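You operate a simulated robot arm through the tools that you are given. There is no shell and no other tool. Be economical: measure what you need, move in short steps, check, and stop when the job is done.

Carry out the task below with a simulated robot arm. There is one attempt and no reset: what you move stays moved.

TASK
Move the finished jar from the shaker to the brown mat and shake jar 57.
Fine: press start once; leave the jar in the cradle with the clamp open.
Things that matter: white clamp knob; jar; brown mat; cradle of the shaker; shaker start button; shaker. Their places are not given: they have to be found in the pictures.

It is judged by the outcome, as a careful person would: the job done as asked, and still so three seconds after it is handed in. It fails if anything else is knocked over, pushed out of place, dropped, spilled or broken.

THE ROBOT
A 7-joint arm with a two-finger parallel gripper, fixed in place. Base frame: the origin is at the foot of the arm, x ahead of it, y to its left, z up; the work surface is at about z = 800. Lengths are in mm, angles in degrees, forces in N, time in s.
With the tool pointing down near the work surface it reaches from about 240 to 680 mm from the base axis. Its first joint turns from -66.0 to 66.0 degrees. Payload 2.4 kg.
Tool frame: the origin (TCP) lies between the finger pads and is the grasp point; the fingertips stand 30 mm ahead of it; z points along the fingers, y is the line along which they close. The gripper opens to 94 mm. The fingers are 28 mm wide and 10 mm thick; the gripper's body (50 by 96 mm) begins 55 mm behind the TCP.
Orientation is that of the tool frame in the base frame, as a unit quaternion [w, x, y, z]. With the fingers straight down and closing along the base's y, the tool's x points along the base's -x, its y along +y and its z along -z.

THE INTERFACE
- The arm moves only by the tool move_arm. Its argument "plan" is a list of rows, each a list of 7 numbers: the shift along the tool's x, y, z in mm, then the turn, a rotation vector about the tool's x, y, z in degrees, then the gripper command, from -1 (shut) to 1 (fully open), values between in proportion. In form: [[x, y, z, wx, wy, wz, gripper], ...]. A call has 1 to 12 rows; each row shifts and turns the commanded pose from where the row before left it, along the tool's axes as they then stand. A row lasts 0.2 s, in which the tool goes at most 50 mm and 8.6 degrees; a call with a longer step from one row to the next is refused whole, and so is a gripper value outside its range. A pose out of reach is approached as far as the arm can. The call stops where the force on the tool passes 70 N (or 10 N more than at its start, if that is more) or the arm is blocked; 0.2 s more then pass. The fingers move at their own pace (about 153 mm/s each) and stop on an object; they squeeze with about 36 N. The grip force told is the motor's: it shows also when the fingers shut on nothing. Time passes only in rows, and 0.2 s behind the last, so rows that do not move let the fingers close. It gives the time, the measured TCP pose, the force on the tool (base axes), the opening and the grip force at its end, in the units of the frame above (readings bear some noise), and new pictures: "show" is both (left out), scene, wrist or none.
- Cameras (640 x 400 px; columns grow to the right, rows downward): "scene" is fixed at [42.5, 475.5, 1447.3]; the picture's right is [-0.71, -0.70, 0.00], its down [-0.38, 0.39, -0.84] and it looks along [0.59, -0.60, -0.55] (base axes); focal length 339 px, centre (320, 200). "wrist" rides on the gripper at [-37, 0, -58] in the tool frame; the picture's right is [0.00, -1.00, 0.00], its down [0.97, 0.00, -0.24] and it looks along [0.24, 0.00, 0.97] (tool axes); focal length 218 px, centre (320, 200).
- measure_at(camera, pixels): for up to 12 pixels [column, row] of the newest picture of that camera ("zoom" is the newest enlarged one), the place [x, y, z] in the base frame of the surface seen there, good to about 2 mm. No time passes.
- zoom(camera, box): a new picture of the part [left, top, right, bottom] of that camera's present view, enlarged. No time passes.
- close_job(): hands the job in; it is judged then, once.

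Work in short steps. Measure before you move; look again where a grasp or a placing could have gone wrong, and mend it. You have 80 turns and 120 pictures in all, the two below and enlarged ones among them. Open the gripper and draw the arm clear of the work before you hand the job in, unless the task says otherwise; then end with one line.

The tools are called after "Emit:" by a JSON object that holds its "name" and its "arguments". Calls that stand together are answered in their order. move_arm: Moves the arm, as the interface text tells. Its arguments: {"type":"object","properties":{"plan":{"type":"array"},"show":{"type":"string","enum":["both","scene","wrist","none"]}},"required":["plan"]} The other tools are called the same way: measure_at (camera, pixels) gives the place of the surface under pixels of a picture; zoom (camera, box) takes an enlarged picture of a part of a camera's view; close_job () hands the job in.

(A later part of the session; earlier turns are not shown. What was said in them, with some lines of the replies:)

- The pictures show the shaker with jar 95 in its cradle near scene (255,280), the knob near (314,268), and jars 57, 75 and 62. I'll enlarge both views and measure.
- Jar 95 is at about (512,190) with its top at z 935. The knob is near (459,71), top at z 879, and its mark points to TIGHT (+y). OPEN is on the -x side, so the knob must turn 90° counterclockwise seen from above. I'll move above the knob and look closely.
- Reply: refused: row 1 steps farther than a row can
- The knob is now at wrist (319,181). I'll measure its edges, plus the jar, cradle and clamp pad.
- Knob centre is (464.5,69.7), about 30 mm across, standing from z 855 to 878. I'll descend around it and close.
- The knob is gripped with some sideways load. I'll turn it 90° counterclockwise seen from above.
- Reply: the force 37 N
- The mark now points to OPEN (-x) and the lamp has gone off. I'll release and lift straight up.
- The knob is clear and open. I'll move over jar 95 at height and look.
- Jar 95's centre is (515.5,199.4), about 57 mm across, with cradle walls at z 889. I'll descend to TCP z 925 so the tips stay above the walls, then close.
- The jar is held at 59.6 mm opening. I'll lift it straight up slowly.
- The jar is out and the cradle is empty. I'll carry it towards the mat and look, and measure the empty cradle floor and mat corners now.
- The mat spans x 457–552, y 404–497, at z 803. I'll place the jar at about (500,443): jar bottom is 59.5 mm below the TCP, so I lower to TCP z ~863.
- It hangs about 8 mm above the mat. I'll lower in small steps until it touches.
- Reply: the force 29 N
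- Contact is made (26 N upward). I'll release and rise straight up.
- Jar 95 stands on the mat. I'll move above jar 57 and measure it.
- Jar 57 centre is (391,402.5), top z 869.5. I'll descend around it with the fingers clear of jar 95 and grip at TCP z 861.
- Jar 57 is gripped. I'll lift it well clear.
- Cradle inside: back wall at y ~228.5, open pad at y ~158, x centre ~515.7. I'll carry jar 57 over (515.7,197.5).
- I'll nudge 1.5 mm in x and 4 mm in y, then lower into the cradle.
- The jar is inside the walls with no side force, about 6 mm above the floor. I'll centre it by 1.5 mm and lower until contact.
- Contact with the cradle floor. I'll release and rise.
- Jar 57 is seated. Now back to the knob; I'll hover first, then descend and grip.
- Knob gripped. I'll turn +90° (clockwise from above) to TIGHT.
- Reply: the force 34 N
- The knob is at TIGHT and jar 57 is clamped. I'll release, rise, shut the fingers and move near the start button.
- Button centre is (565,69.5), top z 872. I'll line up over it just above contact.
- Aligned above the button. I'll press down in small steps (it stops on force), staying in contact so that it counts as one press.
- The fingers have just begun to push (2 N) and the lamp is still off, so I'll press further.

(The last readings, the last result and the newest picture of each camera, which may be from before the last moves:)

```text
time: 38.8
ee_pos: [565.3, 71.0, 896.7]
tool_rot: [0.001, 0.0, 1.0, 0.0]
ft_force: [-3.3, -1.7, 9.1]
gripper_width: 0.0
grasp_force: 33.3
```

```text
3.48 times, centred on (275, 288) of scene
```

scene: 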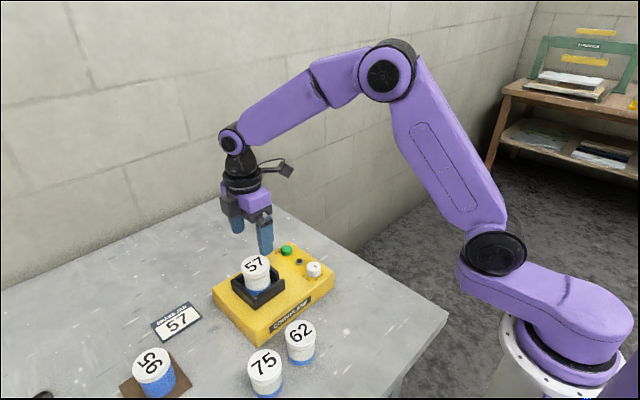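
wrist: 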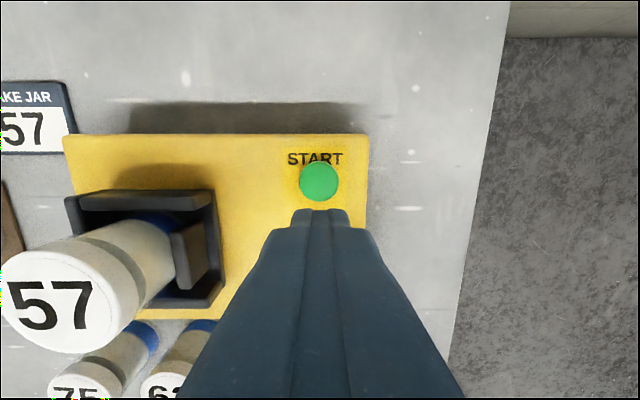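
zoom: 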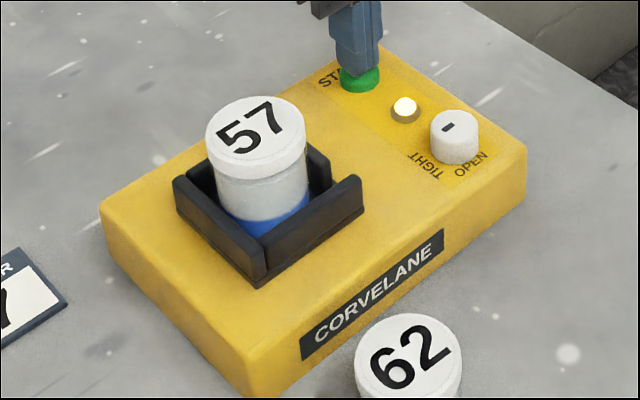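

The lamp is yellow and the cradle is shaking, so the start registered. I'll lift off and go above the knob while it shakes.

Emit:
{"name": "move_arm", "arguments": {"plan": [[0, 0, -20, 0, 0, 0, -1], [0, 0, -40, 0, 0, 0, -1], [0, 0, -40, 0, 0, 0, -1], [25, 0, 0, 0, 0, 0, 0.2], [25, 0, 0, 0, 0, 0, 0.2], [25, 0, 0, 0, 0, 0, 0.2], [25, 0, 0, 0, 0, 0, 0.2], [0, 0, 0, 0, 0, 0, 0.2], [0, 0, 0, 0, 0, 0, 0.2], [0, 0, 0, 0, 0, 0, 0.2], [0, 0, 0, 0, 0, 0, 0.2], [0, 0, 0, 0, 0, 0, 0.2]], "show": "wrist"}}

```text
time: 41.4
ee_pos: [465.6, 70.7, 996.2]
tool_rot: [0.0, 0.0, 1.0, 0.0]
ft_force: [0.7, -0.7, 0.0]
gripper_width: 56.5
grasp_force: 0.0
```

wrist: 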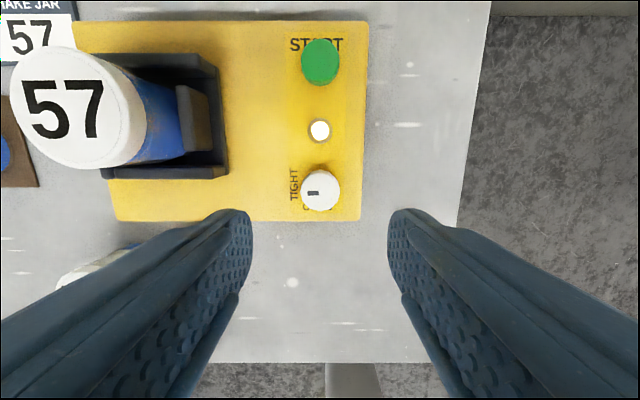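

Still shaking (lamp yellow/white). I'll wait in place above.

Emit:
{"name": "move_arm", "arguments": {"plan": [[0, 0, 0, 0, 0, 0, 0.2], [0, 0, 0, 0, 0, 0, 0.2], [0, 0, 0, 0, 0, 0, 0.2], [0, 0, 0, 0, 0, 0, 0.2], [0, 0, 0, 0, 0, 0, 0.2], [0, 0, 0, 0, 0, 0, 0.2], [0, 0, 0, 0, 0, 0, 0.2], [0, 0, 0, 0, 0, 0, 0.2], [0, 0, 0, 0, 0, 0, 0.2], [0, 0, 0, 0, 0, 0, 0.2], [0, 0, 0, 0, 0, 0, 0.2], [0, 0, 0, 0, 0, 0, 0.2]], "show": "wrist"}}

Emit:
{"name": "zoom", "arguments": {"camera": "scene", "box": [200, 230, 350, 345]}}

```text
time: 44.0
ee_pos: [465.7, 70.6, 996.5]
tool_rot: [0.0, -0.001, 1.0, 0.0]
ft_force: [0.2, -1.1, -0.8]
gripper_width: 56.6
grasp_force: 0.1
```

wrist: 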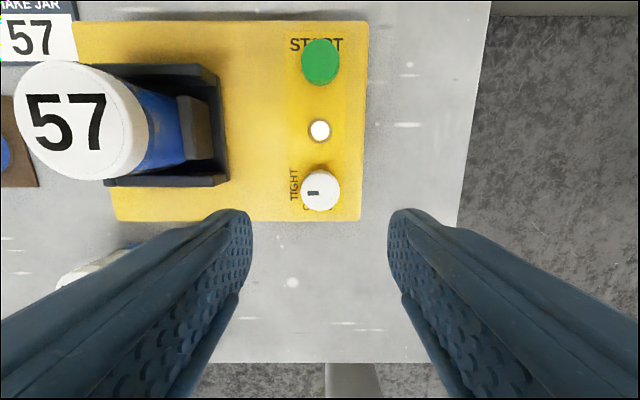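

```text
3.48 times, centred on (275, 288) of scene
```

zoom: 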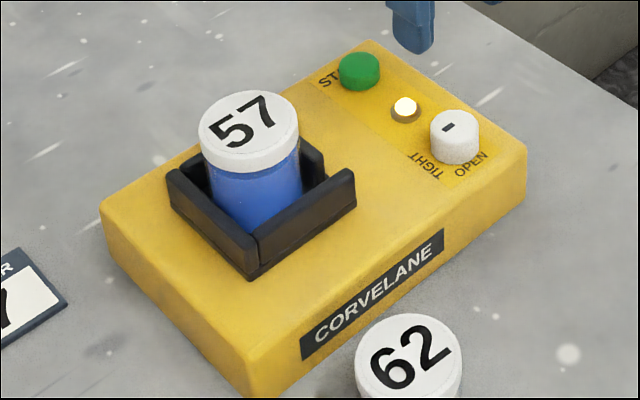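

The lamp is still yellow; I'll keep waiting for green.

Emit:
{"name": "move_arm", "arguments": {"plan": [[0, 0, 0, 0, 0, 0, 0.2], [0, 0, 0, 0, 0, 0, 0.2], [0, 0, 0, 0, 0, 0, 0.2], [0, 0, 0, 0, 0, 0, 0.2], [0, 0, 0, 0, 0, 0, 0.2], [0, 0, 0, 0, 0, 0, 0.2], [0, 0, 0, 0, 0, 0, 0.2], [0, 0, 0, 0, 0, 0, 0.2], [0, 0, 0, 0, 0, 0, 0.2], [0, 0, 0, 0, 0, 0, 0.2], [0, 0, 0, 0, 0, 0, 0.2], [0, 0, 0, 0, 0, 0, 0.2]], "show": "none"}}

Emit:
{"name": "zoom", "arguments": {"camera": "scene", "box": [200, 230, 350, 345]}}

```text
time: 46.6
ee_pos: [465.7, 70.5, 997.4]
tool_rot: [-0.001, 0.0, 1.0, 0.0]
ft_force: [0.2, -0.1, -0.2]
gripper_width: 56.4
grasp_force: 0.1
```

```text
3.48 times, centred on (275, 288) of scene
```

zoom: 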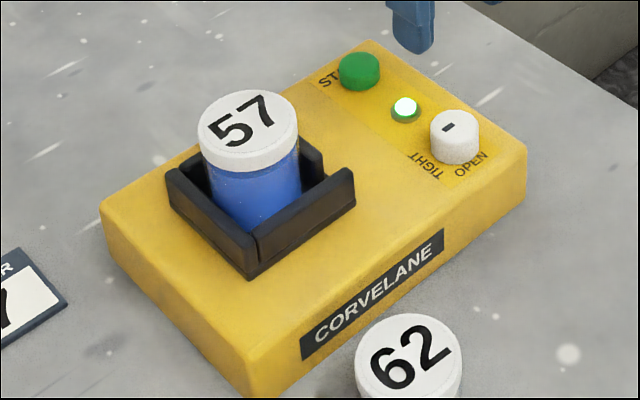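

The lamp is green and the jar is mixed, so shaking is finished. I'll descend on the knob and grip it.

Emit:
{"name": "move_arm", "arguments": {"plan": [[1, 0, 40, 0, 0, 0, 0.2], [0, 0, 40, 0, 0, 0, 0.2], [0, 0, 20, 0, 0, 0, 0.2], [0, 0, 6, 0, 0, 0, 0.2], [0, 0, 0, 0, 0, 0, 0.2], [0, 0, 0, 0, 0, 0, -1], [0, 0, 0, 0, 0, 0, -1]], "show": "wrist"}}

```text
time: 48.2
ee_pos: [463.7, 70.7, 888.8]
tool_rot: [0.0, 0.0, 1.0, 0.0]
ft_force: [0.5, 0.3, -4.0]
gripper_width: 33.3
grasp_force: 44.6
```

wrist: 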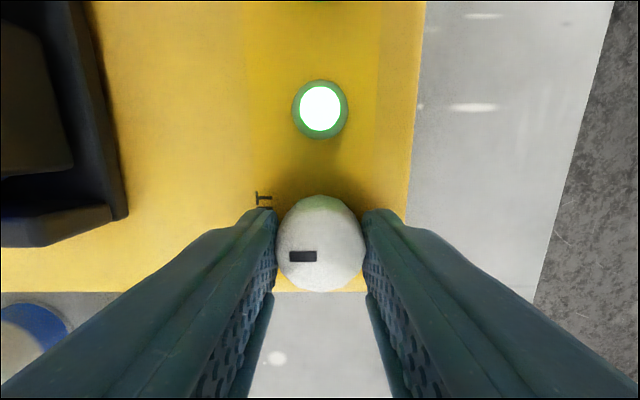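

Well centred. I'll turn -90° to OPEN.

Emit:
{"name": "move_arm", "arguments": {"plan": [[0, 0, 0, 0, 0, -8.2, -1], [0, 0, 0, 0, 0, -8.2, -1], [0, 0, 0, 0, 0, -8.2, -1], [0, 0, 0, 0, 0, -8.2, -1], [0, 0, 0, 0, 0, -8.2, -1], [0, 0, 0, 0, 0, -8.2, -1], [0, 0, 0, 0, 0, -8.2, -1], [0, 0, 0, 0, 0, -8.2, -1], [0, 0, 0, 0, 0, -8.2, -1], [0, 0, 0, 0, 0, -8.2, -1], [0, 0, 0, 0, 0, -8, -1], [0, 0, 0, 0, 0, 0, -1]], "show": "wrist"}}

Emit:
{"name": "move_arm", "arguments": {"plan": [[0, 0, 0, 0, 0, 0, 0.2], [0, 0, 0, 0, 0, 0, 0.2], [0, 0, -20, 0, 0, 0, 0.2], [0, 0, -45, 0, 0, 0, 0.2], [0, 0, -45, 0, 0, 0, 1], [0, 0, -45, 0, 0, 0, 1], [0, 0, -45, 0, 0, 0, 1], [0, 0, 0, 0, 0, 0, 1]]}}

Emit:
{"name": "zoom", "arguments": {"camera": "scene", "box": [100, 230, 350, 400]}}

```text
time: 50.8
ee_pos: [464.7, 70.3, 889.0]
tool_rot: [0.0, 0.708, -0.706, 0.0]
ft_force: [1.3, 5.3, -1.1]
gripper_width: 33.1
grasp_force: 44.5
```

wrist: 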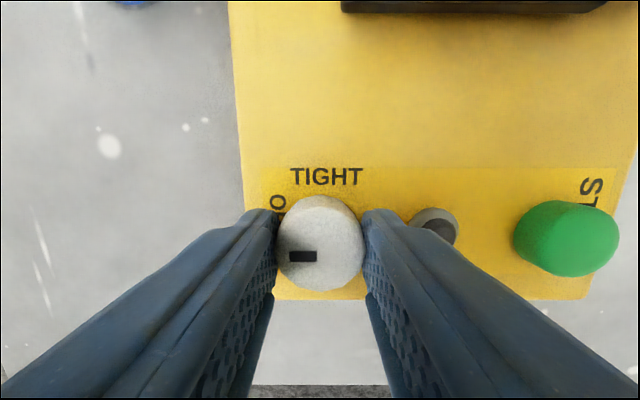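

```text
time: 52.6
ee_pos: [465.4, 67.9, 1089.9]
tool_rot: [0.001, 0.707, -0.707, 0.0]
ft_force: [0.9, 0.7, -0.1]
gripper_width: 93.5
grasp_force: 0.0
```

scene: 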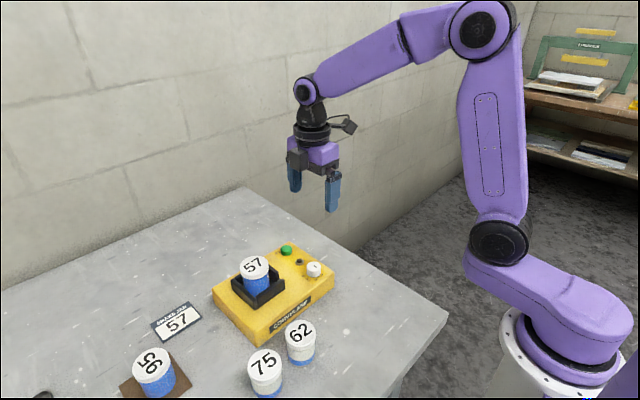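
wrist: 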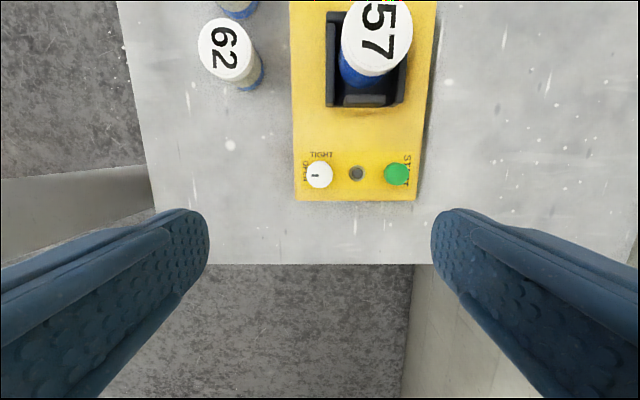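

```text
2.35 times, centred on (225, 315) of scene
```

zoom: 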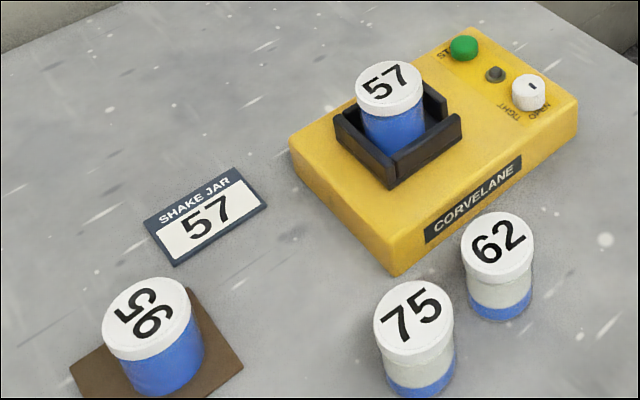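

Jar 95 stands on the mat, and jar 57 is shaken and in the cradle with the knob at OPEN. The arm is clear, so I'll hand in.

Emit:
{"name": "close_job", "arguments": {}}

```text
The job is handed in.
```

Jar 95 is on the brown mat, and jar 57 was shaken with one press of start and left in the cradle with the clamp open; the job is handed in.
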